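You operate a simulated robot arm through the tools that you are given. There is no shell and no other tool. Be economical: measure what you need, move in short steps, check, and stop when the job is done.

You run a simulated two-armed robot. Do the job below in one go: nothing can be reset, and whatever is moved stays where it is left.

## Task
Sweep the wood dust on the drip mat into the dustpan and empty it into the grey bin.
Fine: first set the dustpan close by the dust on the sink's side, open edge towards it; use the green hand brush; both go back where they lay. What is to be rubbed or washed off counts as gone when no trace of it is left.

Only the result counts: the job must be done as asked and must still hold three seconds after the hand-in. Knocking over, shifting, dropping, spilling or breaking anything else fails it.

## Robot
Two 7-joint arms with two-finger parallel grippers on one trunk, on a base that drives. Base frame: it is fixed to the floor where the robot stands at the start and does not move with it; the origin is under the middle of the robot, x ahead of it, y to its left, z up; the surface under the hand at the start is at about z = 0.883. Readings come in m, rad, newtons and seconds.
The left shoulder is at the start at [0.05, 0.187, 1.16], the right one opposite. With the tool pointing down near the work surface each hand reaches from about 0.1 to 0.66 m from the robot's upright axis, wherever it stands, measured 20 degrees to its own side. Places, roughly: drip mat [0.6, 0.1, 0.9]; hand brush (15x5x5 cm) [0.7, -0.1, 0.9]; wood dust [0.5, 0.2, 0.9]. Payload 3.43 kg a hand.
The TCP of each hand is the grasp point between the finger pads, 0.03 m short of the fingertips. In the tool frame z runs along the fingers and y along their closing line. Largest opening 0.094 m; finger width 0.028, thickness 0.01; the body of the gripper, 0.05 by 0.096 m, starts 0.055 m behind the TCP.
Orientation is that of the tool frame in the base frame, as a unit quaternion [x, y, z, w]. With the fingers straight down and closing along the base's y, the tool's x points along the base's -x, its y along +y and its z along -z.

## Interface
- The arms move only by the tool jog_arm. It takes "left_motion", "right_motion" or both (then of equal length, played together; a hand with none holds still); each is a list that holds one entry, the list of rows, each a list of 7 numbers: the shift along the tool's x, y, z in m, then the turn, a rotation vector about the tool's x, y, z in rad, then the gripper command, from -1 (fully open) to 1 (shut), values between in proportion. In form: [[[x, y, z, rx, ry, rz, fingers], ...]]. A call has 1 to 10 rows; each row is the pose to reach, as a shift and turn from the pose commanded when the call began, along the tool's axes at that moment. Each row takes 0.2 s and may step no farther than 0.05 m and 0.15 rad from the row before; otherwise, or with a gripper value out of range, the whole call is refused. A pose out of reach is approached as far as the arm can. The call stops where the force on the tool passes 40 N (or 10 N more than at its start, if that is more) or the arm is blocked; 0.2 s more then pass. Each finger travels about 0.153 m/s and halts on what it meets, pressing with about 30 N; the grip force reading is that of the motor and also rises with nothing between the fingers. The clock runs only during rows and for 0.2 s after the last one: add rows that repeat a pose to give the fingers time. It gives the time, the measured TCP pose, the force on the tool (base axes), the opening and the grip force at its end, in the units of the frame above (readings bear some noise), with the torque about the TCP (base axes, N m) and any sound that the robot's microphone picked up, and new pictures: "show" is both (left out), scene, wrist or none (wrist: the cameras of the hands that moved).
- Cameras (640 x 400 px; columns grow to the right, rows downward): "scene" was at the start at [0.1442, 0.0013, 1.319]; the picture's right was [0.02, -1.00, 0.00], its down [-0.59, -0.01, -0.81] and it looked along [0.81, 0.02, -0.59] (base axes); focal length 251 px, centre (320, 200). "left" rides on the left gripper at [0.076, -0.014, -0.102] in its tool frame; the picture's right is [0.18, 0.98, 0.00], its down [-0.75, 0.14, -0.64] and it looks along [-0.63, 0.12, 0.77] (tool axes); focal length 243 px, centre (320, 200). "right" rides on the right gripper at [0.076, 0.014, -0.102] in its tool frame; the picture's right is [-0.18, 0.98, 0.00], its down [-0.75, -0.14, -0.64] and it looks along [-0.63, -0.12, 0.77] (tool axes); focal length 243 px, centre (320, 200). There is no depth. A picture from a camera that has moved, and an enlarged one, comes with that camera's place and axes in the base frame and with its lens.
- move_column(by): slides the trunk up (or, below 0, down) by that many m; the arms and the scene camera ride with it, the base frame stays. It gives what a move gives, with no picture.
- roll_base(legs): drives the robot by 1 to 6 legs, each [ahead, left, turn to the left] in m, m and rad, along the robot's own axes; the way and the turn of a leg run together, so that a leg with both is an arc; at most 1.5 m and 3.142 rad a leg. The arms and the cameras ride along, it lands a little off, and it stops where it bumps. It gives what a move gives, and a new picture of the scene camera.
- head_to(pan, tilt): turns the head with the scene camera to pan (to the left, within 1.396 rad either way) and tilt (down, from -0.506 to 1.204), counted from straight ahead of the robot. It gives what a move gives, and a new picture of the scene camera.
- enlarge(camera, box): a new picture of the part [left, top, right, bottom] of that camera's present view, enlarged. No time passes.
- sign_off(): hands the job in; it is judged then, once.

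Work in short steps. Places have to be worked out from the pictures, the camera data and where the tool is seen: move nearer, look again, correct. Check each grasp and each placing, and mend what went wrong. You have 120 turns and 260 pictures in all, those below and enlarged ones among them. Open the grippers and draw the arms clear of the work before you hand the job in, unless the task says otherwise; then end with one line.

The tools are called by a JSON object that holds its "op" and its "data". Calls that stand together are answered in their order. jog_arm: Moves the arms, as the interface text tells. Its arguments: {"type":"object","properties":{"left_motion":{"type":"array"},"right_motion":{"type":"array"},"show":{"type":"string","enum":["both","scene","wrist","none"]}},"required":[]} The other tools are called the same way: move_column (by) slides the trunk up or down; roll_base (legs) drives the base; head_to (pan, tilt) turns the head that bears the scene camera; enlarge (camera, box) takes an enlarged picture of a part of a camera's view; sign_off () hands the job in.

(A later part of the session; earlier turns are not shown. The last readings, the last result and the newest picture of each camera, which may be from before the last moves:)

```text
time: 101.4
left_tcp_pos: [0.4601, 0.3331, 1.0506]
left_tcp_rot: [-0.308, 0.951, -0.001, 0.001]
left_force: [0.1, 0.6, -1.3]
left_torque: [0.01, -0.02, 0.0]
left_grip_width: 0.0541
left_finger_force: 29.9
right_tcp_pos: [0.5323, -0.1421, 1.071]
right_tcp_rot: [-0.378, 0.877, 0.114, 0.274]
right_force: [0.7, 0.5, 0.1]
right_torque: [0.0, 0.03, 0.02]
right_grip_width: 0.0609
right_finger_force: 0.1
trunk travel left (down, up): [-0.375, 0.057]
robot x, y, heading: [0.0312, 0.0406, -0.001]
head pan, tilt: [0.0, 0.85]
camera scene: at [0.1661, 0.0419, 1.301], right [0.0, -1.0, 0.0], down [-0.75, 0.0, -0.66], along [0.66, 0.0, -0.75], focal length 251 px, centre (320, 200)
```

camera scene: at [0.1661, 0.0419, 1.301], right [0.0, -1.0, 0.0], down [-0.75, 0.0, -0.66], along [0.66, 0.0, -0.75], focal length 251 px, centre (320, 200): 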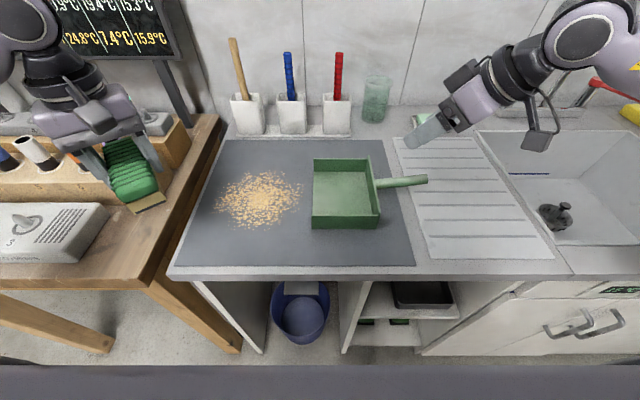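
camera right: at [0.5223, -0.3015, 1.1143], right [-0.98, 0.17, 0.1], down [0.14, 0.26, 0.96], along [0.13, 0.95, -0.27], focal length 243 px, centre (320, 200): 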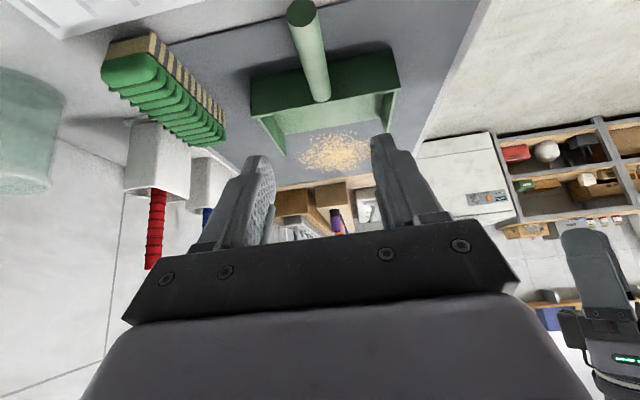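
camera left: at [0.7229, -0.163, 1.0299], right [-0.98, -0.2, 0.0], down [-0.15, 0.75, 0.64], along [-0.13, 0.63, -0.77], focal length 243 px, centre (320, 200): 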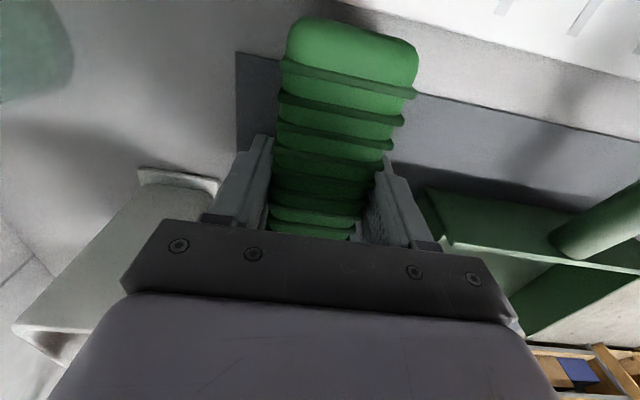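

Base is in place for sweeping. I bring the right hand upright and start yawing it −90° so it can steady the pan by its handle.

{"op": "jog_arm", "data": {"right_motion": [[[0, 0, 0, 0, 0.12, 0, -0.2], [0, 0, 0, 0, 0.24, 0, -0.2], [0, 0, 0, 0, 0.36, 0, -0.2], [0, 0, 0, 0, 0.48, 0, -0.2], [0, 0, 0, 0, 0.606, 0, -0.2]]], "show": "none"}}

{"op": "jog_arm", "data": {"right_motion": [[[0, 0, 0, 0, 0, 0.15, -0.2], [0, 0, 0, 0, 0, 0.3, -0.2], [0, 0, 0, 0, 0, 0.45, -0.2], [0, 0, 0, 0, 0, 0.6, -0.2], [0, 0, 0, 0, 0, 0.75, -0.2], [0, 0, 0, 0, 0, 0.9, -0.2], [0, 0, 0, 0, 0, 1.05, -0.2], [0, 0, 0, 0, 0, 1.2, -0.2], [0, 0, 0, 0, 0, 1.35, -0.2], [0, 0, 0, 0, 0, 1.5, -0.2]]], "show": "none"}}

```text
time: 102.6
left_tcp_pos: [0.4609, 0.3353, 1.05]
left_tcp_rot: [-0.309, 0.951, -0.001, -0.001]
left_force: [-0.2, 0.6, -0.8]
left_torque: [-0.02, -0.01, 0.02]
left_grip_width: 0.054
left_finger_force: 30.0
right_tcp_pos: [0.5267, -0.1381, 1.0715]
right_tcp_rot: [-0.393, 0.919, 0.013, 0.035]
right_force: [0.1, 0.7, 0.4]
right_torque: [-0.08, 0.03, 0.0]
right_grip_width: 0.0564
right_finger_force: 0.1
right hand out of reach, approached as far as the arm can: row 3, 4, 5
trunk travel left (down, up): [-0.375, 0.057]
robot x, y, heading: [0.0286, 0.043, -0.0]
head pan, tilt: [0.0, 0.85]
```

```text
time: 104.8
left_tcp_pos: [0.4604, 0.3331, 1.0501]
left_tcp_rot: [-0.307, 0.952, -0.001, 0.001]
left_force: [0.2, -0.4, -0.6]
left_torque: [0.01, 0.01, 0.0]
left_grip_width: 0.054
left_finger_force: 29.7
right_tcp_pos: [0.5256, -0.1404, 1.0707]
right_tcp_rot: [0.341, 0.939, 0.035, 0.018]
right_force: [-0.5, -1.0, 0.6]
right_torque: [0.03, 0.03, -0.01]
right_grip_width: 0.0563
right_finger_force: 0.1
trunk travel left (down, up): [-0.375, 0.057]
robot x, y, heading: [0.0299, 0.0416, 0.006]
head pan, tilt: [0.0, 0.85]
```

I level the residual tilt, then finish the yaw.

{"op": "jog_arm", "data": {"right_motion": [[[0, 0, 0, 0.078, 0.01, 0, -0.2]]], "show": "none"}}

{"op": "jog_arm", "data": {"right_motion": [[[0, 0, 0, 0, 0, 0.146, -0.2], [0, 0, 0, 0, 0, 0.291, -0.2], [0, 0, 0, 0, 0, 0.437, -0.2], [0, 0, 0, 0, 0, 0.582, -0.2], [0, 0, 0, 0, 0, 0.728, -0.2], [0, 0, 0, 0, 0, 0.873, -0.2]]]}}

```text
time: 105.2
left_tcp_pos: [0.4596, 0.3332, 1.0515]
left_tcp_rot: [-0.308, 0.951, -0.001, 0.0]
left_force: [0.6, -0.3, -1.2]
left_torque: [-0.03, 0.03, -0.01]
left_grip_width: 0.0539
left_finger_force: 30.2
right_tcp_pos: [0.526, -0.1388, 1.0713]
right_tcp_rot: [0.339, 0.941, -0.001, 0.001]
right_force: [-0.4, 0.5, -0.4]
right_torque: [0.01, 0.01, -0.02]
right_grip_width: 0.0562
right_finger_force: 0.0
trunk travel left (down, up): [-0.375, 0.057]
robot x, y, heading: [0.0304, 0.0428, 0.002]
head pan, tilt: [0.0, 0.85]
```

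```text
time: 106.6
left_tcp_pos: [0.4606, 0.334, 1.0515]
left_tcp_rot: [-0.309, 0.951, -0.001, 0.001]
left_force: [0.0, -0.2, -0.6]
left_torque: [0.01, 0.03, 0.02]
left_grip_width: 0.054
left_finger_force: 29.9
right_tcp_pos: [0.5255, -0.1397, 1.0705]
right_tcp_rot: [0.706, 0.708, -0.001, 0.001]
right_force: [-0.3, 0.3, 0.5]
right_torque: [0.03, -0.01, 0.01]
right_grip_width: 0.0566
right_finger_force: 0.0
trunk travel left (down, up): [-0.375, 0.057]
robot x, y, heading: [0.0299, 0.0419, 0.001]
head pan, tilt: [0.0, 0.85]
camera scene: at [0.1661, 0.0417, 1.301], right [0.0, -1.0, 0.0], down [-0.75, 0.0, -0.66], along [0.66, 0.0, -0.75], focal length 251 px, centre (320, 200)
camera right: at [0.5386, -0.0643, 1.1748], right [0.98, -0.18, 0.0], down [-0.14, -0.75, 0.64], along [-0.12, -0.63, -0.77], focal length 243 px, centre (320, 200)
```

scene: 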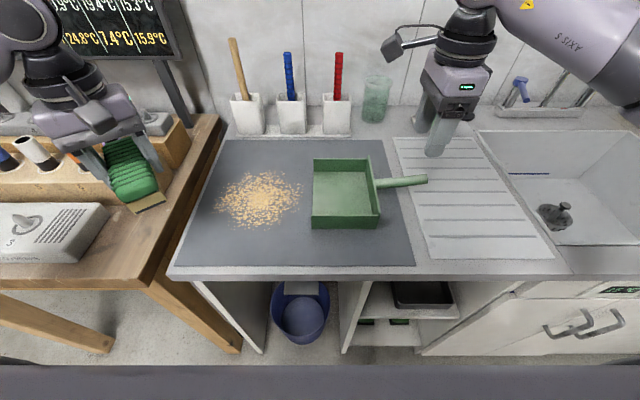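
right: 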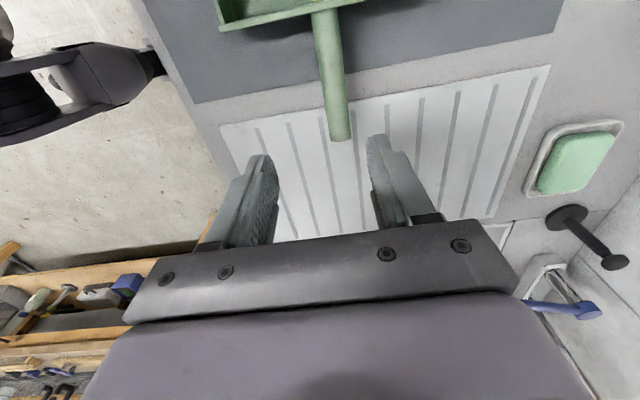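

The handle lies along y at x≈0.538 (end y≈-0.175). I lower the right hand onto it at y≈-0.135.

{"op": "jog_arm", "data": {"right_motion": [[[0.005, 0.0125, 0.04, 0, 0, 0, -0.2], [0.005, 0.0125, 0.08, 0, 0, 0, -0.2], [0.005, 0.0125, 0.115, 0, 0, 0, -0.2], [0.005, 0.0125, 0.135, 0, 0, 0, -0.2], [0.005, 0.0125, 0.145, 0, 0, 0, -0.2]]]}}

```text
time: 107.8
left_tcp_pos: [0.4615, 0.3339, 1.0513]
left_tcp_rot: [-0.308, 0.951, -0.001, 0.001]
left_force: [-0.1, 1.3, -1.2]
left_torque: [-0.01, -0.01, -0.04]
left_grip_width: 0.0539
left_finger_force: 29.7
right_tcp_pos: [0.5377, -0.1348, 0.9257]
right_tcp_rot: [0.705, 0.709, 0.0, 0.0]
right_force: [0.4, 0.0, -0.9]
right_torque: [0.02, 0.01, 0.0]
right_grip_width: 0.0562
right_finger_force: 0.1
trunk travel left (down, up): [-0.375, 0.057]
robot x, y, heading: [0.0316, 0.0419, -0.003]
head pan, tilt: [0.0, 0.85]
camera scene: at [0.1661, 0.0416, 1.301], right [0.0, -1.0, 0.0], down [-0.75, 0.0, -0.66], along [0.66, 0.0, -0.75], focal length 251 px, centre (320, 200)
camera right: at [0.5505, -0.0592, 1.0295], right [0.98, -0.18, 0.0], down [-0.14, -0.75, 0.64], along [-0.12, -0.63, -0.77], focal length 243 px, centre (320, 200)
```

scene: 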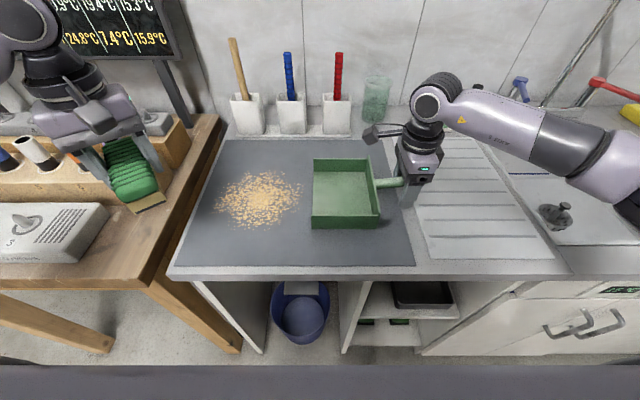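
right: 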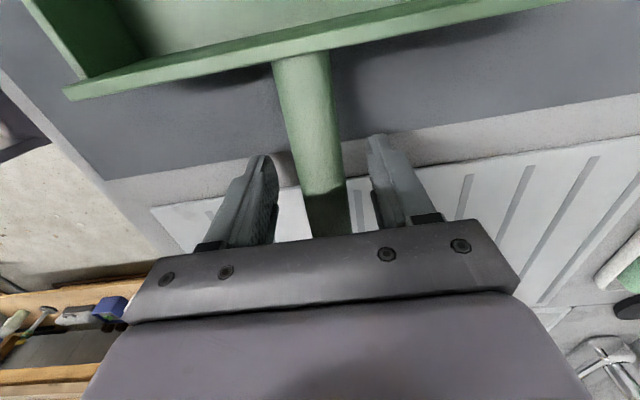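

I close on the handle while the left hand brings the brush above the far left of the dust, lengthwise along x.

{"op": "jog_arm", "data": {"left_motion": [[[-0.018, -0.018, 0.0, 0, 0, 0.1254, 1], [-0.036, -0.035, 0.0, 0, 0, 0.2508, 1], [-0.053, -0.053, 0.0, 0, 0, 0.376, 1], [-0.071, -0.07, 0.03, 0, 0, 0.5016, 1], [-0.089, -0.088, 0.06, 0, 0, 0.627, 1]]], "right_motion": [[[0, 0, 0, 0, 0, 0, 0.2], [0, 0, 0, 0, 0, 0, 1], [0, 0, 0, 0, 0, 0, 1], [0, 0, 0, 0, 0, 0, 1], [0, 0, 0, 0, 0, 0, 1]]]}}

```text
time: 109.0
left_tcp_pos: [0.5851, 0.3147, 0.9903]
left_tcp_rot: [0.001, 1.0, 0.0, 0.0]
left_force: [-0.1, 0.9, -1.1]
left_torque: [0.0, -0.02, 0.05]
left_grip_width: 0.0543
left_finger_force: 30.1
right_tcp_pos: [0.5377, -0.1355, 0.9256]
right_tcp_rot: [0.705, 0.709, 0.0, 0.0]
right_force: [0.8, -1.6, -0.1]
right_torque: [0.21, 0.13, -0.17]
right_grip_width: 0.0259
right_finger_force: 30.3
trunk travel left (down, up): [-0.375, 0.057]
robot x, y, heading: [0.0293, 0.0393, 0.001]
head pan, tilt: [0.0, 0.85]
camera scene: at [0.1663, 0.0415, 1.301], right [0.0, -1.0, 0.0], down [-0.75, 0.0, -0.66], along [0.66, 0.0, -0.75], focal length 251 px, centre (320, 200)
camera right: at [0.5507, -0.0592, 1.0299], right [0.98, -0.18, 0.0], down [-0.14, -0.75, 0.64], along [-0.12, -0.63, -0.77], focal length 243 px, centre (320, 200)
camera left: at [0.5087, 0.3009, 1.0949], right [-0.18, 0.98, 0.0], down [0.75, 0.14, 0.64], along [0.63, 0.12, -0.77], focal length 243 px, centre (320, 200)
```

scene: 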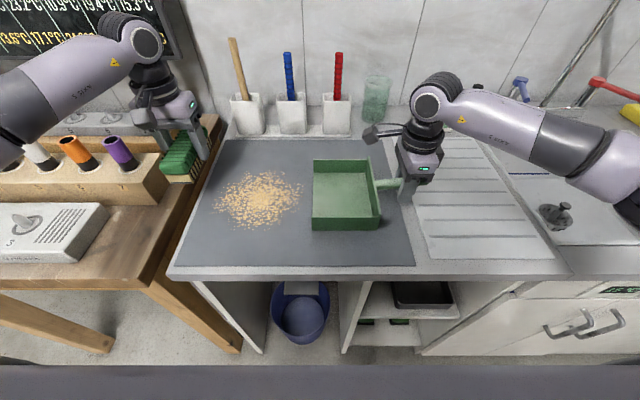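
right: 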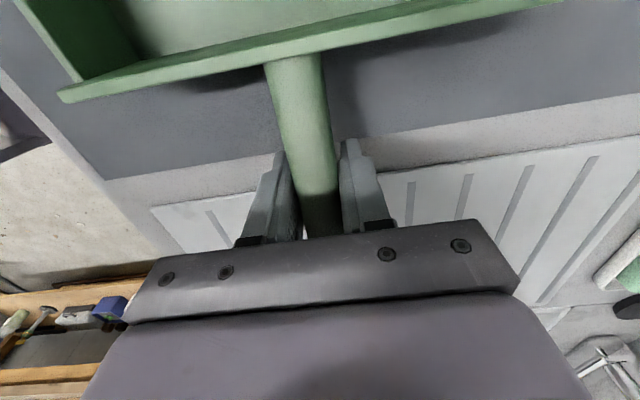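
left: 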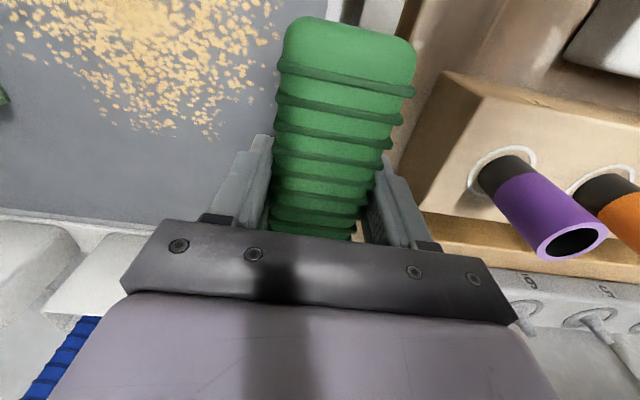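

Path looks clear. I lower the brush onto the mat behind the dust in small steps, watching the force.

{"op": "jog_arm", "data": {"left_motion": [[[0, -0.006, 0.03, 0, 0, 0, 1], [0, -0.006, 0.055, 0, 0, 0, 1], [0, -0.006, 0.06, 0, 0, 0, 1], [0, -0.006, 0.063, 0, 0, 0, 1]]]}}

{"op": "enlarge", "data": {"camera": "scene", "box": [120, 110, 400, 270]}}

```text
time: 110.0
left_tcp_pos: [0.5851, 0.3086, 0.928]
left_tcp_rot: [0.0, 1.0, 0.001, 0.001]
left_force: [-0.3, 0.4, -2.1]
left_torque: [0.02, 0.0, 0.0]
left_grip_width: 0.0536
left_finger_force: 29.8
right_tcp_pos: [0.5381, -0.1332, 0.9261]
right_tcp_rot: [0.706, 0.709, -0.001, 0.001]
right_force: [1.5, 0.4, 0.0]
right_torque: [-0.1, 0.0, -0.05]
right_grip_width: 0.0261
right_finger_force: 30.4
trunk travel left (down, up): [-0.375, 0.057]
robot x, y, heading: [0.0299, 0.0424, -0.003]
head pan, tilt: [0.0, 0.85]
camera scene: at [0.1663, 0.0417, 1.301], right [0.0, -1.0, 0.0], down [-0.75, 0.0, -0.66], along [0.66, 0.0, -0.75], focal length 251 px, centre (320, 200)
camera left: at [0.5084, 0.2938, 1.0316], right [-0.18, 0.98, 0.0], down [0.75, 0.14, 0.64], along [0.63, 0.12, -0.77], focal length 243 px, centre (320, 200)
```

scene: 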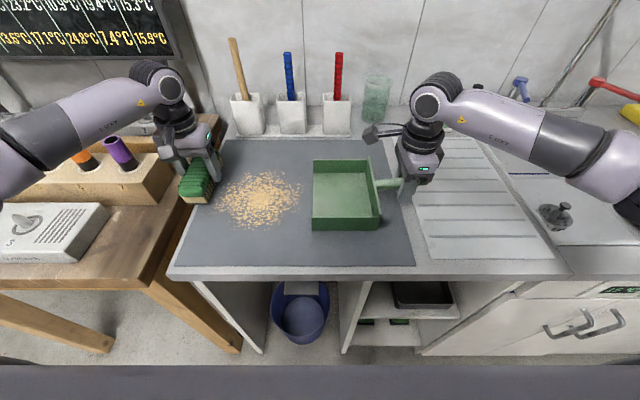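
left: 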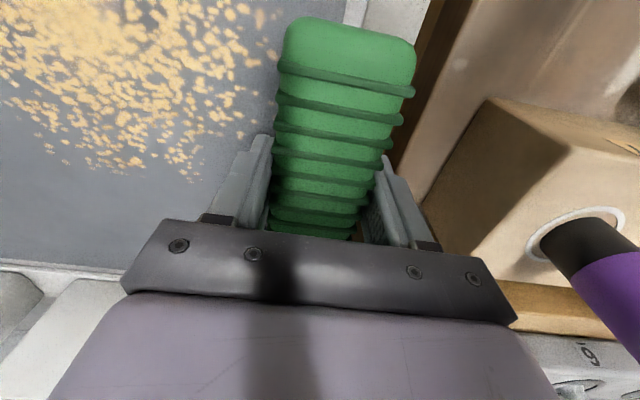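

```text
2.29 times, centred on (260, 190) of scene
camera zoom: at [0.1663, 0.0417, 1.301], right [0.0, -1.0, 0.0], down [-0.75, 0.0, -0.66], along [0.66, 0.0, -0.75], focal length 573 px, centre (457, 223)
```

zoom: 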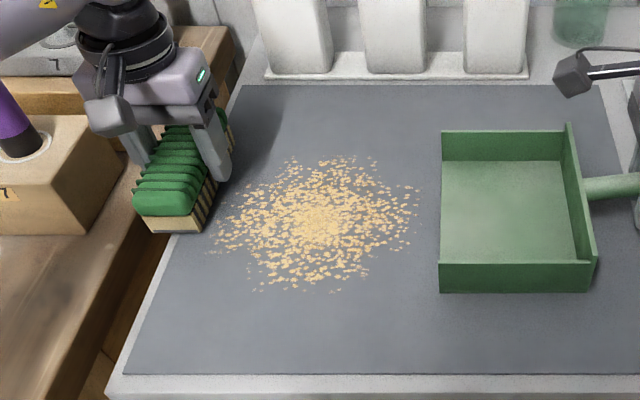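

The brush is just above the mat behind the dust. Stroke A: touch down and drag diagonally from (0.585,0.308) toward (0.548,0.11).

{"op": "jog_arm", "data": {"left_motion": [[[0, 0, 0.003, 0, 0, 0, 1], [0.003, -0.02, 0.003, 0, 0, 0, 1], [0.007, -0.04, 0.003, 0, 0, 0, 1], [0.011, -0.06, 0.003, 0, 0, 0, 1], [0.015, -0.08, 0.003, 0, 0, 0, 1], [0.019, -0.1, 0.003, 0, 0, 0, 1], [0.023, -0.12, 0.003, 0, 0, 0, 1], [0.027, -0.14, 0.003, 0, 0, 0, 1], [0.03, -0.155, 0.003, 0, 0, 0, 1]]]}}

{"op": "enlarge", "data": {"camera": "scene", "box": [120, 110, 400, 270]}}

```text
time: 112.0
left_tcp_pos: [0.5546, 0.1536, 0.9253]
left_tcp_rot: [0.001, 1.0, -0.001, 0.001]
left_force: [-0.8, 0.7, 2.5]
left_torque: [0.11, 0.07, -0.11]
left_grip_width: 0.0537
left_finger_force: 29.8
right_tcp_pos: [0.537, -0.135, 0.9256]
right_tcp_rot: [0.705, 0.71, 0.0, 0.001]
right_force: [0.1, -1.3, 0.5]
right_torque: [-0.09, 0.03, 0.03]
right_grip_width: 0.0258
right_finger_force: 29.8
trunk travel left (down, up): [-0.375, 0.057]
robot x, y, heading: [0.0341, 0.0416, -0.002]
head pan, tilt: [0.0, 0.85]
camera scene: at [0.166, 0.0415, 1.301], right [0.0, -1.0, 0.0], down [-0.75, 0.0, -0.66], along [0.66, 0.0, -0.75], focal length 251 px, centre (320, 200)
camera left: at [0.478, 0.1377, 1.0295], right [-0.18, 0.98, 0.0], down [0.75, 0.14, 0.64], along [0.63, 0.12, -0.77], focal length 243 px, centre (320, 200)
```

scene: 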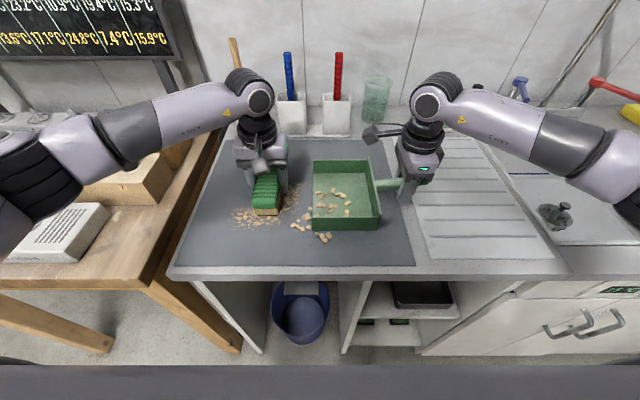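
left: 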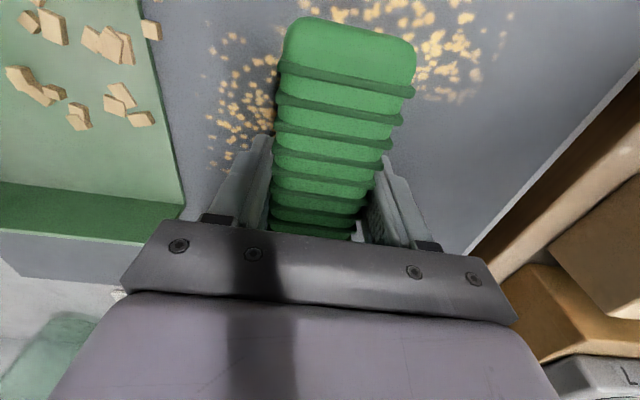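

```text
2.29 times, centred on (260, 190) of scene
camera zoom: at [0.166, 0.0415, 1.301], right [0.0, -1.0, 0.0], down [-0.75, 0.0, -0.66], along [0.66, 0.0, -0.75], focal length 573 px, centre (457, 223)
```

zoom: 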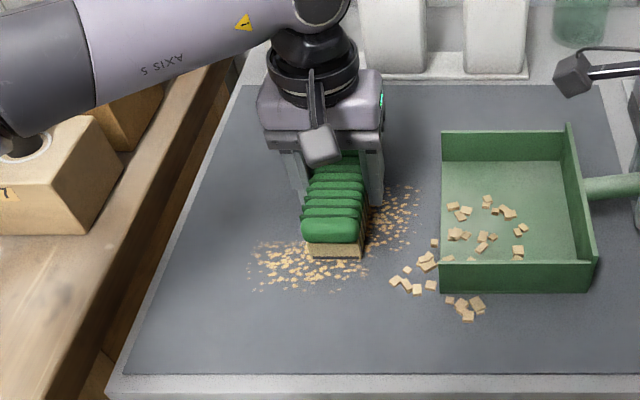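

Dust turns into chunks thrown ahead; some already lie in the pan, and a few strayed past the near corner. I continue slower and straight toward the mouth.

{"op": "jog_arm", "data": {"left_motion": [[[0.002, -0.01, 0, 0, 0, 0, 1], [0.004, -0.02, 0, 0, 0, 0, 1], [0.006, -0.03, 0, 0, 0, 0, 1], [0.008, -0.04, 0, 0, 0, 0, 1], [0.01, -0.05, 0, 0, 0, 0, 1], [0.01, -0.06, 0, 0, 0, 0, 1]]], "show": "none"}}

{"op": "enlarge", "data": {"camera": "scene", "box": [190, 130, 400, 250]}}

```text
time: 113.4
left_tcp_pos: [0.5444, 0.0932, 0.9239]
left_tcp_rot: [0.0, 1.0, -0.001, 0.001]
left_force: [0.4, 0.9, -2.1]
left_torque: [0.0, 0.0, -0.01]
left_grip_width: 0.0539
left_finger_force: 30.2
right_tcp_pos: [0.5367, -0.1345, 0.926]
right_tcp_rot: [0.705, 0.709, 0.0, 0.0]
right_force: [-0.2, 0.3, 0.0]
right_torque: [0.12, 0.01, 0.02]
right_grip_width: 0.0256
right_finger_force: 29.8
trunk travel left (down, up): [-0.375, 0.057]
robot x, y, heading: [0.0304, 0.0441, -0.002]
head pan, tilt: [0.0, 0.85]
```

```text
3.05 times, centred on (295, 190) of scene
camera zoom: at [0.1661, 0.0415, 1.301], right [0.0, -1.0, 0.0], down [-0.75, 0.0, -0.66], along [0.66, 0.0, -0.75], focal length 764 px, centre (396, 230)
```

zoom: 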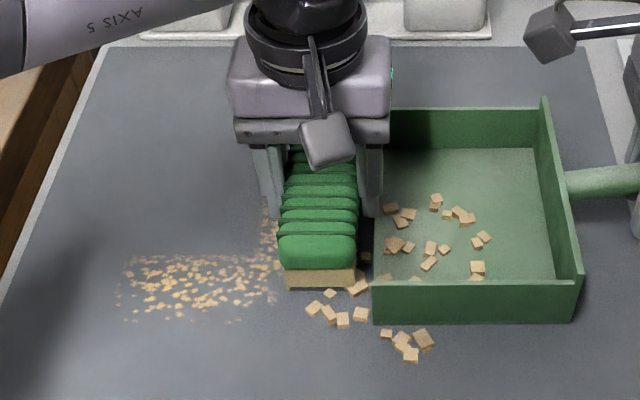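

Straight continuation into the pan: raise 4 mm to clear the lip and push in about 7 cm.

{"op": "jog_arm", "data": {"left_motion": [[[0.002, -0.003, -0.004, 0, 0, 0, 1], [0.003, -0.013, -0.004, 0, 0, 0, 1], [0.003, -0.023, -0.004, 0, 0, 0, 1], [0.003, -0.033, -0.004, 0, 0, 0, 1], [0.003, -0.043, -0.004, 0, 0, 0, 1], [0.003, -0.053, -0.004, 0, 0, 0, 1], [0.003, -0.063, -0.004, 0, 0, 0, 1], [0.003, -0.073, -0.004, 0, 0, 0, 1]]], "show": "none"}}

{"op": "enlarge", "data": {"camera": "scene", "box": [190, 130, 400, 250]}}

```text
time: 115.2
left_tcp_pos: [0.5424, 0.0201, 0.9295]
left_tcp_rot: [0.001, 1.0, -0.001, 0.002]
left_force: [-1.0, 0.1, 1.8]
left_torque: [0.09, 0.03, -0.02]
left_grip_width: 0.0538
left_finger_force: 29.9
right_tcp_pos: [0.5384, -0.1346, 0.9259]
right_tcp_rot: [0.706, 0.709, -0.001, 0.001]
right_force: [0.8, -0.4, -0.1]
right_torque: [0.02, 0.04, 0.0]
right_grip_width: 0.0258
right_finger_force: 30.3
trunk travel left (down, up): [-0.375, 0.057]
robot x, y, heading: [0.034, 0.0443, -0.001]
head pan, tilt: [0.0, 0.85]
```

```text
3.05 times, centred on (295, 190) of scene
camera zoom: at [0.1659, 0.0416, 1.3011], right [0.0, -1.0, 0.0], down [-0.75, 0.0, -0.66], along [0.66, 0.0, -0.75], focal length 764 px, centre (396, 230)
```

zoom: 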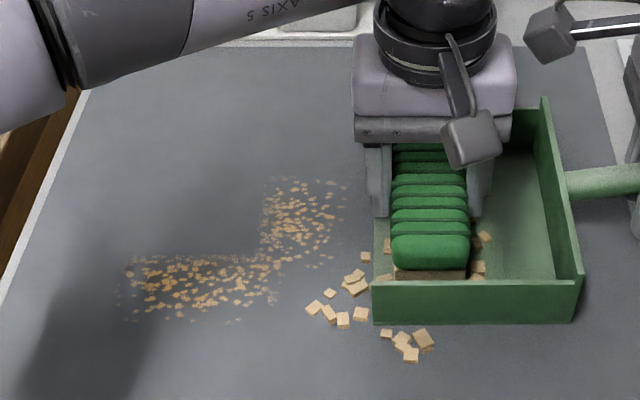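

Most went into the pan; an L-shaped dust remnant and ~12 stray chunks remain near the mouth's front corner. I lift the brush out and bring it down beside the pan's front wall to push the strays back to +y.

{"op": "jog_arm", "data": {"left_motion": [[[0, 0.005, -0.04, 0, 0, 0, 1], [0, 0.005, -0.085, 0, 0, 0, 1], [0.042, 0, -0.085, 0, 0, 0, 1], [0.085, -0.01, -0.085, 0, 0, 0, 1], [0.128, -0.02, -0.085, 0, 0, 0, 1], [0.17, -0.03, -0.085, 0, 0, 0, 1], [0.17, -0.03, -0.04, 0, 0, 0, 1], [0.17, -0.03, -0.01, 0, 0, 0, 1]]]}}

{"op": "enlarge", "data": {"camera": "scene", "box": [190, 130, 400, 270]}}

```text
time: 117.0
left_tcp_pos: [0.3697, -0.0105, 0.939]
left_tcp_rot: [0.0, 1.0, 0.0, 0.001]
left_force: [-0.5, 0.4, -1.6]
left_torque: [0.0, -0.01, 0.01]
left_grip_width: 0.0539
left_finger_force: 30.3
right_tcp_pos: [0.5368, -0.1351, 0.9258]
right_tcp_rot: [0.705, 0.709, 0.001, 0.0]
right_force: [0.7, -0.2, -0.9]
right_torque: [-0.04, 0.07, 0.02]
right_grip_width: 0.0259
right_finger_force: 30.1
trunk travel left (down, up): [-0.375, 0.057]
robot x, y, heading: [0.0313, 0.0428, -0.002]
head pan, tilt: [0.0, 0.85]
camera scene: at [0.1662, 0.0416, 1.301], right [0.0, -1.0, 0.0], down [-0.75, 0.0, -0.66], along [0.66, 0.0, -0.75], focal length 251 px, centre (320, 200)
camera left: at [0.2937, -0.0249, 1.0428], right [-0.18, 0.98, 0.0], down [0.75, 0.14, 0.64], along [0.63, 0.12, -0.77], focal length 243 px, centre (320, 200)
```

scene: 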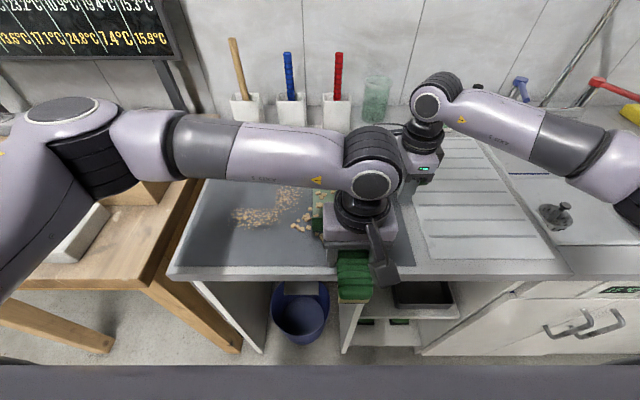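
left: 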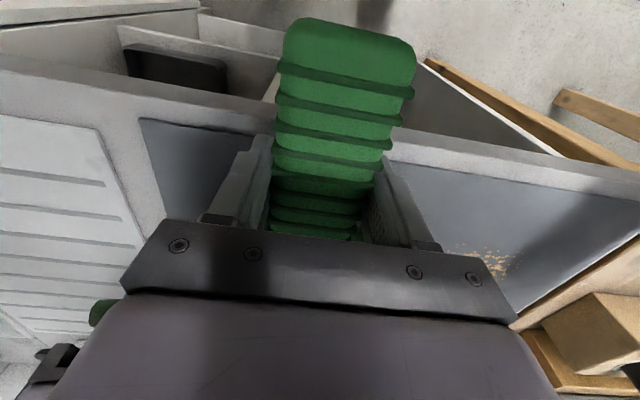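

```text
2.86 times, centred on (295, 200) of scene
camera zoom: at [0.1662, 0.0416, 1.301], right [0.0, -1.0, 0.0], down [-0.75, 0.0, -0.66], along [0.66, 0.0, -0.75], focal length 717 px, centre (391, 200)
```

zoom: 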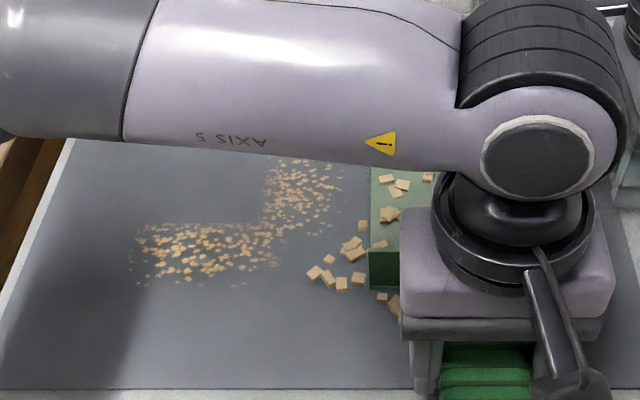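

Touch down and push +y about 11 cm along the pan's front wall.

{"op": "jog_arm", "data": {"left_motion": [[[0, 0, 0.01, 0, 0, 0, 1], [0, 0, 0.017, 0, 0, 0, 1], [0, 0.015, 0.017, 0, 0, 0, 1], [0, 0.03, 0.017, 0, 0, 0, 1], [0, 0.045, 0.017, 0, 0, 0, 1], [0, 0.06, 0.017, 0, 0, 0, 1], [0, 0.075, 0.017, 0, 0, 0, 1], [0, 0.09, 0.017, 0, 0, 0, 1], [0, 0.105, 0.017, 0, 0, 0, 1], [0, 0.12, 0.017, 0, 0, 0, 1]]], "show": "none"}}

{"op": "enlarge", "data": {"camera": "scene", "box": [190, 130, 400, 270]}}

{"op": "enlarge", "data": {"camera": "left", "box": [0, 0, 640, 400]}}

```text
time: 119.2
left_tcp_pos: [0.3702, 0.1074, 0.9255]
left_tcp_rot: [0.001, 1.0, -0.005, 0.003]
left_force: [0.4, -20.0, 28.8]
left_torque: [-0.19, -0.19, -0.15]
left_grip_width: 0.0539
left_finger_force: 30.3
right_tcp_pos: [0.5363, -0.136, 0.9266]
right_tcp_rot: [0.705, 0.709, 0.001, 0.0]
right_force: [-0.7, 0.4, -1.5]
right_torque: [-0.19, 0.03, -0.01]
right_grip_width: 0.0258
right_finger_force: 30.1
trunk travel left (down, up): [-0.375, 0.057]
robot x, y, heading: [0.0342, 0.0421, -0.002]
head pan, tilt: [0.0, 0.85]
```

```text
2.86 times, centred on (295, 200) of scene
camera zoom: at [0.1645, 0.0392, 1.3013], right [0.0, -1.0, 0.0], down [-0.75, 0.0, -0.66], along [0.66, 0.0, -0.75], focal length 717 px, centre (391, 200)
```

zoom: 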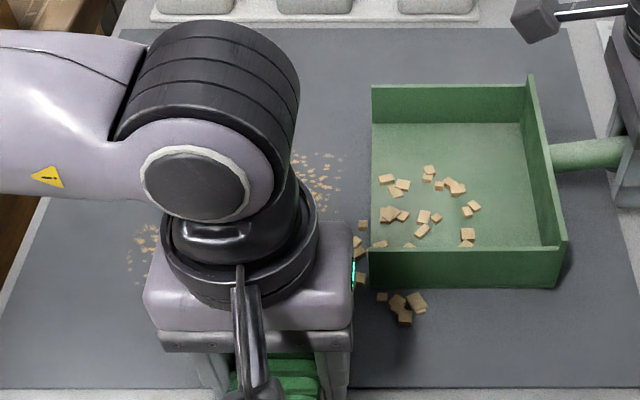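

```text
1.00 times, centred on (320, 200) of left (not enlarged: the box is as wide or as high as the picture)
camera zoom: at [0.2943, 0.0929, 1.0289], right [-0.18, 0.98, -0.01], down [0.75, 0.15, 0.65], along [0.64, 0.11, -0.76], focal length 243 px, centre (320, 200)
```

zoom: 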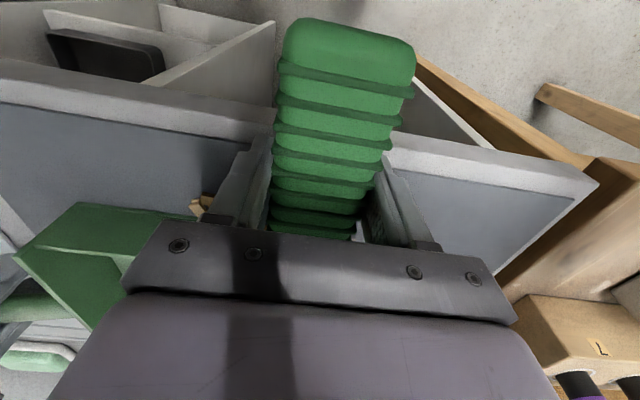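

Contact was strong here (probably the counter rim), and three chunks by the wall were missed by millimetres. I lift, go back 1 cm closer to the wall, and push again with lighter height.

{"op": "jog_arm", "data": {"left_motion": [[[0, 0, -0.025, 0, 0, 0, 1], [0, 0, -0.05, 0, 0, 0, 1], [-0.004, -0.045, -0.05, 0, 0, 0, 1], [-0.009, -0.09, -0.05, 0, 0, 0, 1], [-0.013, -0.12, -0.045, 0, 0, 0, 1], [-0.013, -0.12, -0.015, 0, 0, 0, 1], [-0.013, -0.12, -0.006, 0, 0, 0, 1]]], "show": "none"}}

{"op": "jog_arm", "data": {"left_motion": [[[0, 0.015, 0, 0, 0, 0, 1], [0, 0.03, 0, 0, 0, 0, 1], [0, 0.045, 0, 0, 0, 0, 1], [0, 0.06, 0, 0, 0, 0, 1], [0, 0.075, 0, 0, 0, 0, 1], [0, 0.09, 0, 0, 0, 0, 1], [0, 0.105, 0, 0, 0, 0, 1], [0, 0.12, 0, 0, 0, 0, 1]]], "show": "none"}}

{"op": "enlarge", "data": {"camera": "scene", "box": [190, 130, 400, 270]}}

```text
time: 120.8
left_tcp_pos: [0.3811, -0.0114, 0.929]
left_tcp_rot: [0.002, 1.0, -0.002, 0.001]
left_force: [-11.9, -0.4, 16.7]
left_torque: [0.31, -0.87, 0.12]
left_grip_width: 0.0541
left_finger_force: 30.4
right_tcp_pos: [0.5373, -0.1348, 0.9274]
right_tcp_rot: [0.706, 0.709, 0.0, 0.002]
right_force: [3.9, -2.2, 0.5]
right_torque: [-0.2, 0.06, -0.08]
right_grip_width: 0.0261
right_finger_force: 29.4
trunk travel left (down, up): [-0.375, 0.057]
robot x, y, heading: [0.0326, 0.0427, -0.001]
head pan, tilt: [0.0, 0.85]
```

```text
time: 122.6
left_tcp_pos: [0.3845, 0.1108, 0.9277]
left_tcp_rot: [0.0, 1.0, 0.0, 0.001]
left_force: [1.2, -0.9, -1.0]
left_torque: [-0.01, -0.02, -0.04]
left_grip_width: 0.0538
left_finger_force: 29.9
right_tcp_pos: [0.5371, -0.1334, 0.9273]
right_tcp_rot: [0.706, 0.708, 0.0, 0.0]
right_force: [0.4, 0.5, 0.0]
right_torque: [0.21, -0.03, -0.24]
right_grip_width: 0.0257
right_finger_force: 30.0
trunk travel left (down, up): [-0.375, 0.057]
robot x, y, heading: [0.0284, 0.0433, 0.004]
head pan, tilt: [0.0, 0.85]
```

```text
2.86 times, centred on (295, 200) of scene
camera zoom: at [0.1662, 0.0418, 1.301], right [0.0, -1.0, 0.0], down [-0.75, 0.0, -0.66], along [0.66, 0.0, -0.75], focal length 717 px, centre (391, 200)
```

zoom: 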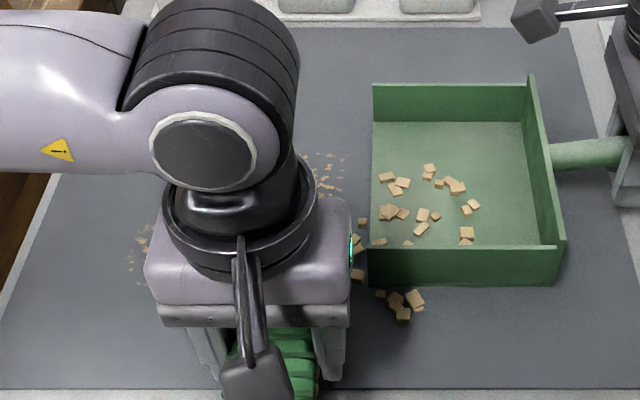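

The strays did not move with the light pass. I lift the brush away to get an unobstructed look at dust and chunks.

{"op": "jog_arm", "data": {"left_motion": [[[0, 0, -0.04, 0, 0, 0, 1], [-0.02, 0.045, -0.06, 0, 0, 0, 1], [-0.05, 0.08, -0.08, 0, 0, 0, 1], [-0.09, 0.11, -0.08, 0, 0, 0, 1], [-0.13, 0.14, -0.08, 0, 0, 0, 1], [-0.16, 0.17, -0.08, 0, 0, 0, 1], [-0.19, 0.195, -0.08, 0, 0, 0, 1]]], "show": "none"}}

{"op": "enlarge", "data": {"camera": "scene", "box": [210, 150, 390, 262]}}

```text
refused: row 2 steps farther than a row can; nothing moved
```

```text
3.56 times, centred on (300, 206) of scene
camera zoom: at [0.1662, 0.0418, 1.301], right [0.0, -1.0, 0.0], down [-0.75, 0.0, -0.66], along [0.66, 0.0, -0.75], focal length 892 px, centre (391, 179)
```

zoom: 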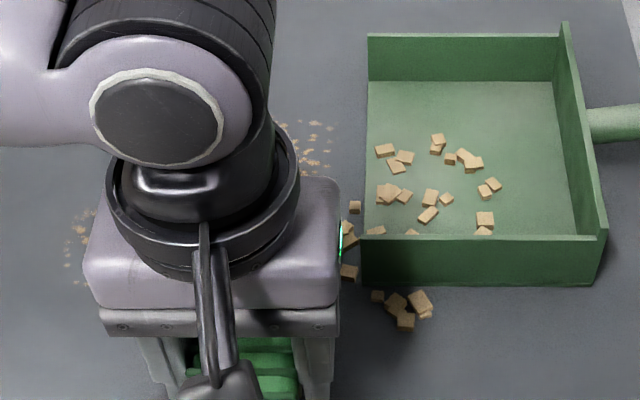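

Step too large; I redo the lift-away with shorter steps.

{"op": "jog_arm", "data": {"left_motion": [[[0, 0, -0.04, 0, 0, 0, 1], [-0.01, 0.03, -0.07, 0, 0, 0, 1], [-0.035, 0.06, -0.09, 0, 0, 0, 1], [-0.065, 0.09, -0.09, 0, 0, 0, 1], [-0.095, 0.12, -0.09, 0, 0, 0, 1], [-0.125, 0.15, -0.09, 0, 0, 0, 1], [-0.155, 0.18, -0.09, 0, 0, 0, 1], [-0.17, 0.2, -0.09, 0, 0, 0, 1]]], "show": "wrist"}}

{"op": "enlarge", "data": {"camera": "scene", "box": [210, 150, 390, 262]}}

```text
time: 124.4
left_tcp_pos: [0.5537, 0.3112, 1.0166]
left_tcp_rot: [0.001, 1.0, -0.001, 0.0]
left_force: [0.4, 0.3, -1.9]
left_torque: [0.02, -0.04, 0.01]
left_grip_width: 0.054
left_finger_force: 30.0
right_tcp_pos: [0.538, -0.1344, 0.926]
right_tcp_rot: [0.705, 0.709, 0.0, 0.0]
right_force: [1.4, -0.6, 0.9]
right_torque: [0.05, 0.02, -0.18]
right_grip_width: 0.0257
right_finger_force: 30.0
trunk travel left (down, up): [-0.375, 0.057]
robot x, y, heading: [0.032, 0.0412, -0.001]
head pan, tilt: [0.0, 0.85]
camera left: at [0.4784, 0.2961, 1.1214], right [-0.18, 0.98, 0.0], down [0.75, 0.14, 0.64], along [0.63, 0.12, -0.77], focal length 243 px, centre (320, 200)
```

left: 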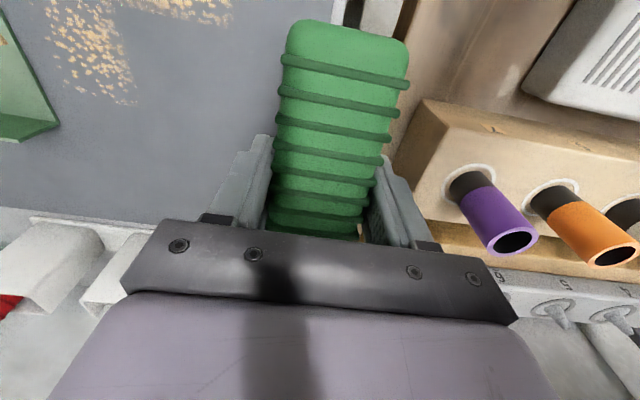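

```text
3.56 times, centred on (300, 206) of scene
camera zoom: at [0.1662, 0.0416, 1.301], right [0.0, -1.0, 0.0], down [-0.75, 0.0, -0.66], along [0.66, 0.0, -0.75], focal length 892 px, centre (391, 179)
```

zoom: 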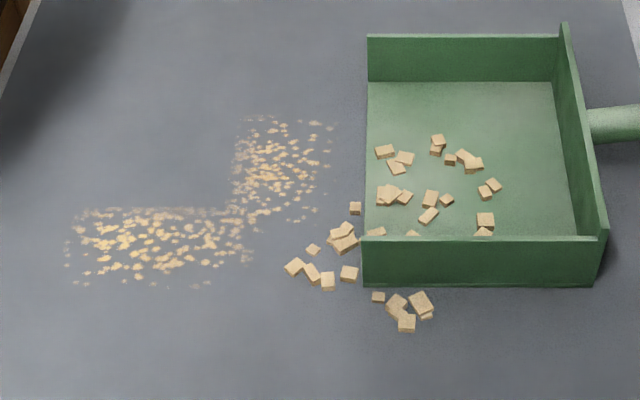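

Dust on the un-pressed part remains, and chunks beside the wall are unreachable there. I slide the held pan 4.5 cm toward the sink and then 4.5 cm toward me, so its mouth faces all the remnants.

{"op": "jog_arm", "data": {"right_motion": [[[-0.012, 0, -0.001, 0, 0, 0, 1], [-0.024, 0, -0.001, 0, 0, 0, 1], [-0.036, 0, -0.001, 0, 0, 0, 1], [-0.048, 0, -0.001, 0, 0, 0, 1], [-0.048, -0.011, -0.001, 0, 0, 0, 1], [-0.048, -0.022, -0.001, 0, 0, 0, 1], [-0.048, -0.033, -0.001, 0, 0, 0, 1], [-0.048, -0.045, -0.001, 0, 0, 0, 1], [-0.048, -0.045, 0, 0, 0, 0, 1]]], "show": "none"}}

{"op": "enlarge", "data": {"camera": "scene", "box": [210, 150, 390, 262]}}

```text
time: 126.4
left_tcp_pos: [0.5554, 0.3102, 1.0171]
left_tcp_rot: [0.0, 1.0, -0.001, 0.001]
left_force: [-0.2, 0.3, -2.0]
left_torque: [0.01, 0.0, 0.04]
left_grip_width: 0.0542
left_finger_force: 29.9
right_tcp_pos: [0.4929, -0.1841, 0.9272]
right_tcp_rot: [0.705, 0.709, 0.0, 0.0]
right_force: [0.9, -0.7, -0.9]
right_torque: [0.01, 0.02, -0.03]
right_grip_width: 0.0259
right_finger_force: 30.0
trunk travel left (down, up): [-0.375, 0.057]
robot x, y, heading: [0.0318, 0.0411, -0.001]
head pan, tilt: [0.0, 0.85]
```

```text
3.56 times, centred on (300, 206) of scene
camera zoom: at [0.1662, 0.0416, 1.301], right [0.0, -1.0, 0.0], down [-0.75, 0.0, -0.66], along [0.66, 0.0, -0.75], focal length 892 px, centre (391, 179)
```

zoom: 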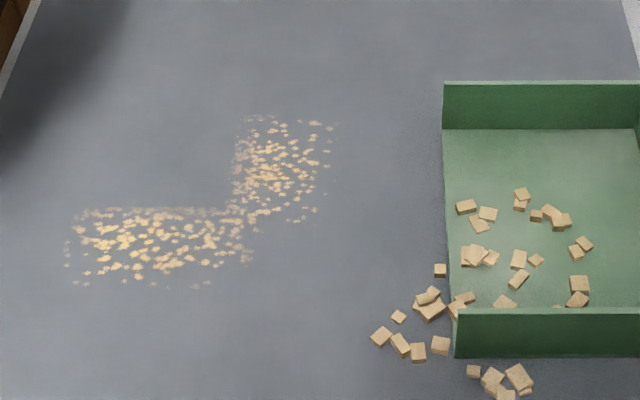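

The chunks moved along with the pan, so they count as collected with it. I slide the pan back close to the dust, centred at x≈0.52.

{"op": "jog_arm", "data": {"right_motion": [[[0.0, 0.012, -0.001, 0, 0, 0, 1], [0, 0.025, -0.001, 0, 0, 0, 1], [0.012, 0.025, -0.001, 0, 0, 0, 1], [0.024, 0.025, -0.001, 0, 0, 0, 1], [0.036, 0.025, -0.001, 0, 0, 0, 1], [0.046, 0.025, -0.001, 0, 0, 0, 1], [0.046, 0.025, 0, 0, 0, 0, 1]]], "show": "none"}}

{"op": "enlarge", "data": {"camera": "scene", "box": [210, 150, 390, 262]}}

```text
time: 128.0
left_tcp_pos: [0.5533, 0.31, 1.0185]
left_tcp_rot: [0.0, 1.0, 0.0, 0.001]
left_force: [-0.4, 0.2, -1.1]
left_torque: [-0.01, 0.01, 0.01]
left_grip_width: 0.0536
left_finger_force: 30.2
right_tcp_pos: [0.5172, -0.1355, 0.9262]
right_tcp_rot: [0.705, 0.71, 0.0, 0.0]
right_force: [-2.5, -1.6, 0.5]
right_torque: [0.31, 0.01, 0.09]
right_grip_width: 0.0257
right_finger_force: 29.7
trunk travel left (down, up): [-0.375, 0.057]
robot x, y, heading: [0.0316, 0.0393, -0.002]
head pan, tilt: [0.0, 0.85]
```

```text
3.56 times, centred on (300, 206) of scene
camera zoom: at [0.1658, 0.0416, 1.3011], right [0.0, -1.0, 0.0], down [-0.75, 0.0, -0.66], along [0.66, 0.0, -0.75], focal length 892 px, centre (391, 179)
```

zoom: 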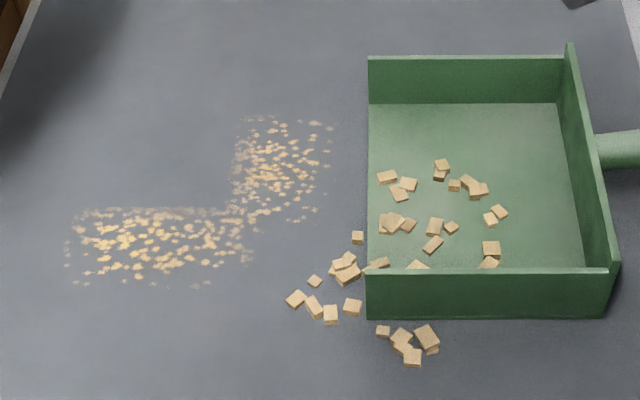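

Now stroke B at x≈0.49: lower the brush behind the strip and check contact force.

{"op": "jog_arm", "data": {"left_motion": [[[0.03, 0, 0.02, 0, 0, 0, 1], [0.063, -0.003, 0.05, 0, 0, 0, 1], [0.063, -0.003, 0.085, 0, 0, 0, 1], [0.063, -0.003, 0.094, 0, 0, 0, 1]]], "show": "none"}}

{"op": "enlarge", "data": {"camera": "scene", "box": [170, 150, 350, 262]}}

```text
time: 129.0
left_tcp_pos: [0.4952, 0.3054, 0.9273]
left_tcp_rot: [-0.001, 1.0, -0.001, 0.007]
left_force: [13.1, 1.3, 22.5]
left_torque: [0.07, 0.81, -0.11]
left_grip_width: 0.0541
left_finger_force: 30.2
right_tcp_pos: [0.5172, -0.1379, 0.9261]
right_tcp_rot: [0.705, 0.709, 0.0, 0.0]
right_force: [-2.6, -0.6, 1.5]
right_torque: [0.22, -0.01, 0.15]
right_grip_width: 0.0257
right_finger_force: 30.0
trunk travel left (down, up): [-0.375, 0.057]
robot x, y, heading: [0.0308, 0.0373, -0.0]
head pan, tilt: [0.0, 0.85]
```

```text
3.56 times, centred on (260, 206) of scene
camera zoom: at [0.1657, 0.0408, 1.3016], right [0.0, -1.0, 0.0], down [-0.75, 0.0, -0.66], along [0.66, 0.0, -0.75], focal length 892 px, centre (533, 179)
```

zoom: 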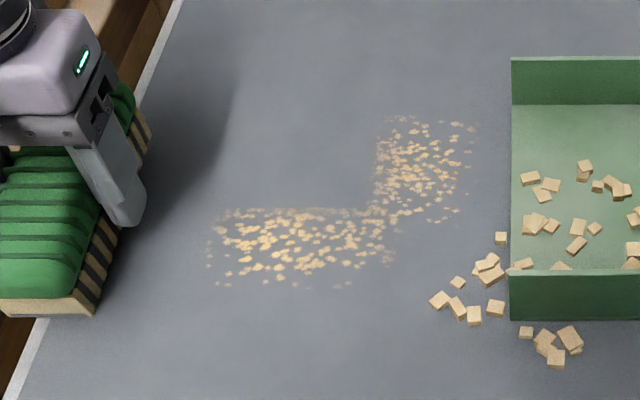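

Firm contact (the near end of the brush sits a bit lower). I ease 1 mm and sweep straight toward the pan.

{"op": "jog_arm", "data": {"left_motion": [[[0, -0.02, -0.001, 0, 0, 0, 1], [0, -0.04, -0.001, 0, 0, 0, 1], [0, -0.06, -0.001, 0, 0, 0, 1], [0, -0.08, -0.001, 0, 0, 0, 1], [0, -0.1, -0.001, 0, 0, 0, 1], [0, -0.12, -0.001, 0, 0, 0, 1], [0, -0.14, -0.001, 0, 0, 0, 1], [0, -0.16, -0.001, 0, 0, 0, 1], [0, -0.18, -0.001, 0, 0, 0, 1], [0, -0.2, -0.001, 0, 0, 0, 1]]], "show": "wrist"}}

{"op": "enlarge", "data": {"camera": "scene", "box": [190, 140, 390, 265]}}

```text
time: 131.2
left_tcp_pos: [0.4907, 0.1077, 0.9239]
left_tcp_rot: [-0.001, 1.0, 0.0, 0.001]
left_force: [-0.7, 0.8, -0.9]
left_torque: [0.01, 0.02, 0.01]
left_grip_width: 0.054
left_finger_force: 30.6
right_tcp_pos: [0.5186, -0.1358, 0.9268]
right_tcp_rot: [0.705, 0.709, -0.001, 0.001]
right_force: [-0.3, -0.5, 4.0]
right_torque: [0.16, 0.01, 0.03]
right_grip_width: 0.0259
right_finger_force: 29.7
trunk travel left (down, up): [-0.375, 0.057]
robot x, y, heading: [0.0312, 0.04, -0.0]
head pan, tilt: [0.0, 0.85]
camera left: at [0.4147, 0.0924, 1.0289], right [-0.18, 0.98, 0.0], down [0.75, 0.14, 0.64], along [0.63, 0.12, -0.77], focal length 243 px, centre (320, 200)
```

left: 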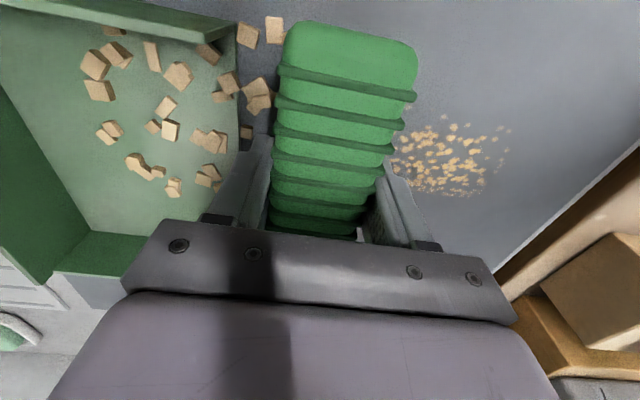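

```text
3.20 times, centred on (290, 202) of scene
camera zoom: at [0.1657, 0.0417, 1.3011], right [0.0, -1.0, 0.0], down [-0.75, 0.0, -0.66], along [0.66, 0.0, -0.75], focal length 803 px, centre (416, 192)
```

zoom: 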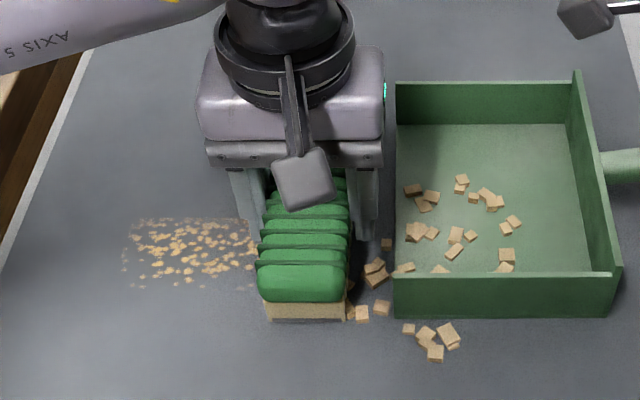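

The strip was not touched: the earlier force came from the raised counter edge; on the mat itself the brush hovers. I probe downward here to find true mat contact.

{"op": "jog_arm", "data": {"left_motion": [[[0, 0.0, 0.0015, 0, 0, 0, 1], [0, 0.0, 0.003, 0, 0, 0, 1]]], "show": "none"}}

{"op": "jog_arm", "data": {"left_motion": [[[0, 0.0, 0.001, 0, 0, 0, 1], [0, 0.0, 0.002, 0, 0, 0, 1]]], "show": "none"}}

```text
time: 131.8
left_tcp_pos: [0.4923, 0.1059, 0.9234]
left_tcp_rot: [0.001, 1.0, 0.0, 0.002]
left_force: [-0.9, 0.0, 5.8]
left_torque: [0.15, 0.48, 0.03]
left_grip_width: 0.0539
left_finger_force: 30.3
right_tcp_pos: [0.5175, -0.1355, 0.9262]
right_tcp_rot: [0.705, 0.709, -0.001, 0.0]
right_force: [0.8, 1.2, 2.8]
right_torque: [0.14, 0.02, -0.01]
right_grip_width: 0.0255
right_finger_force: 29.5
trunk travel left (down, up): [-0.375, 0.057]
robot x, y, heading: [0.0321, 0.044, 0.0]
head pan, tilt: [0.0, 0.85]
```

```text
time: 132.4
left_tcp_pos: [0.4913, 0.1067, 0.9217]
left_tcp_rot: [0.001, 1.0, -0.001, 0.003]
left_force: [3.8, 1.7, 15.6]
left_torque: [0.09, 0.93, -0.1]
left_grip_width: 0.0542
left_finger_force: 29.8
right_tcp_pos: [0.5182, -0.1375, 0.9264]
right_tcp_rot: [0.706, 0.708, -0.001, 0.001]
right_force: [-0.1, 1.7, 0.9]
right_torque: [0.01, -0.01, -0.02]
right_grip_width: 0.0258
right_finger_force: 29.8
trunk travel left (down, up): [-0.375, 0.057]
robot x, y, heading: [0.0288, 0.0387, -0.004]
head pan, tilt: [0.0, 0.85]
```

The torque shows only the near end touches, so the brush is pitched in the grip. I tilt the tool about y to bring the far end down until the torque balances.

{"op": "jog_arm", "data": {"left_motion": [[[0, 0.0, 0, 0, 0.02, 0, 1], [0, 0.0, 0.001, 0, 0.04, 0, 1]]], "show": "none"}}

{"op": "jog_arm", "data": {"left_motion": [[[0, 0.0, 0.001, 0, 0.02, 0, 1], [0, 0.0, 0.002, 0, 0.04, 0, 1]]], "show": "none"}}

```text
time: 133.0
left_tcp_pos: [0.4929, 0.108, 0.9197]
left_tcp_rot: [0.0, 1.0, -0.001, -0.016]
left_force: [6.8, 1.3, 19.4]
left_torque: [-0.02, -0.75, 0.01]
left_grip_width: 0.054
left_finger_force: 29.7
right_tcp_pos: [0.5178, -0.1374, 0.9261]
right_tcp_rot: [0.706, 0.708, 0.001, 0.0]
right_force: [-0.4, -0.1, -0.6]
right_torque: [-0.1, -0.03, -0.02]
right_grip_width: 0.0258
right_finger_force: 30.2
trunk travel left (down, up): [-0.375, 0.057]
robot x, y, heading: [0.0265, 0.0423, -0.002]
head pan, tilt: [0.0, 0.85]
```

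```text
time: 133.6
left_tcp_pos: [0.492, 0.1082, 0.9194]
left_tcp_rot: [0.001, 0.999, -0.002, -0.036]
left_force: [6.4, 3.0, 27.1]
left_torque: [0.03, -0.56, 0.02]
left_grip_width: 0.0542
left_finger_force: 30.3
right_tcp_pos: [0.5169, -0.1375, 0.9264]
right_tcp_rot: [0.705, 0.709, 0.0, 0.001]
right_force: [-0.5, -0.6, -0.5]
right_torque: [-0.18, -0.02, -0.02]
right_grip_width: 0.0257
right_finger_force: 30.1
trunk travel left (down, up): [-0.375, 0.057]
robot x, y, heading: [0.0331, 0.0461, -0.003]
head pan, tilt: [0.0, 0.85]
```

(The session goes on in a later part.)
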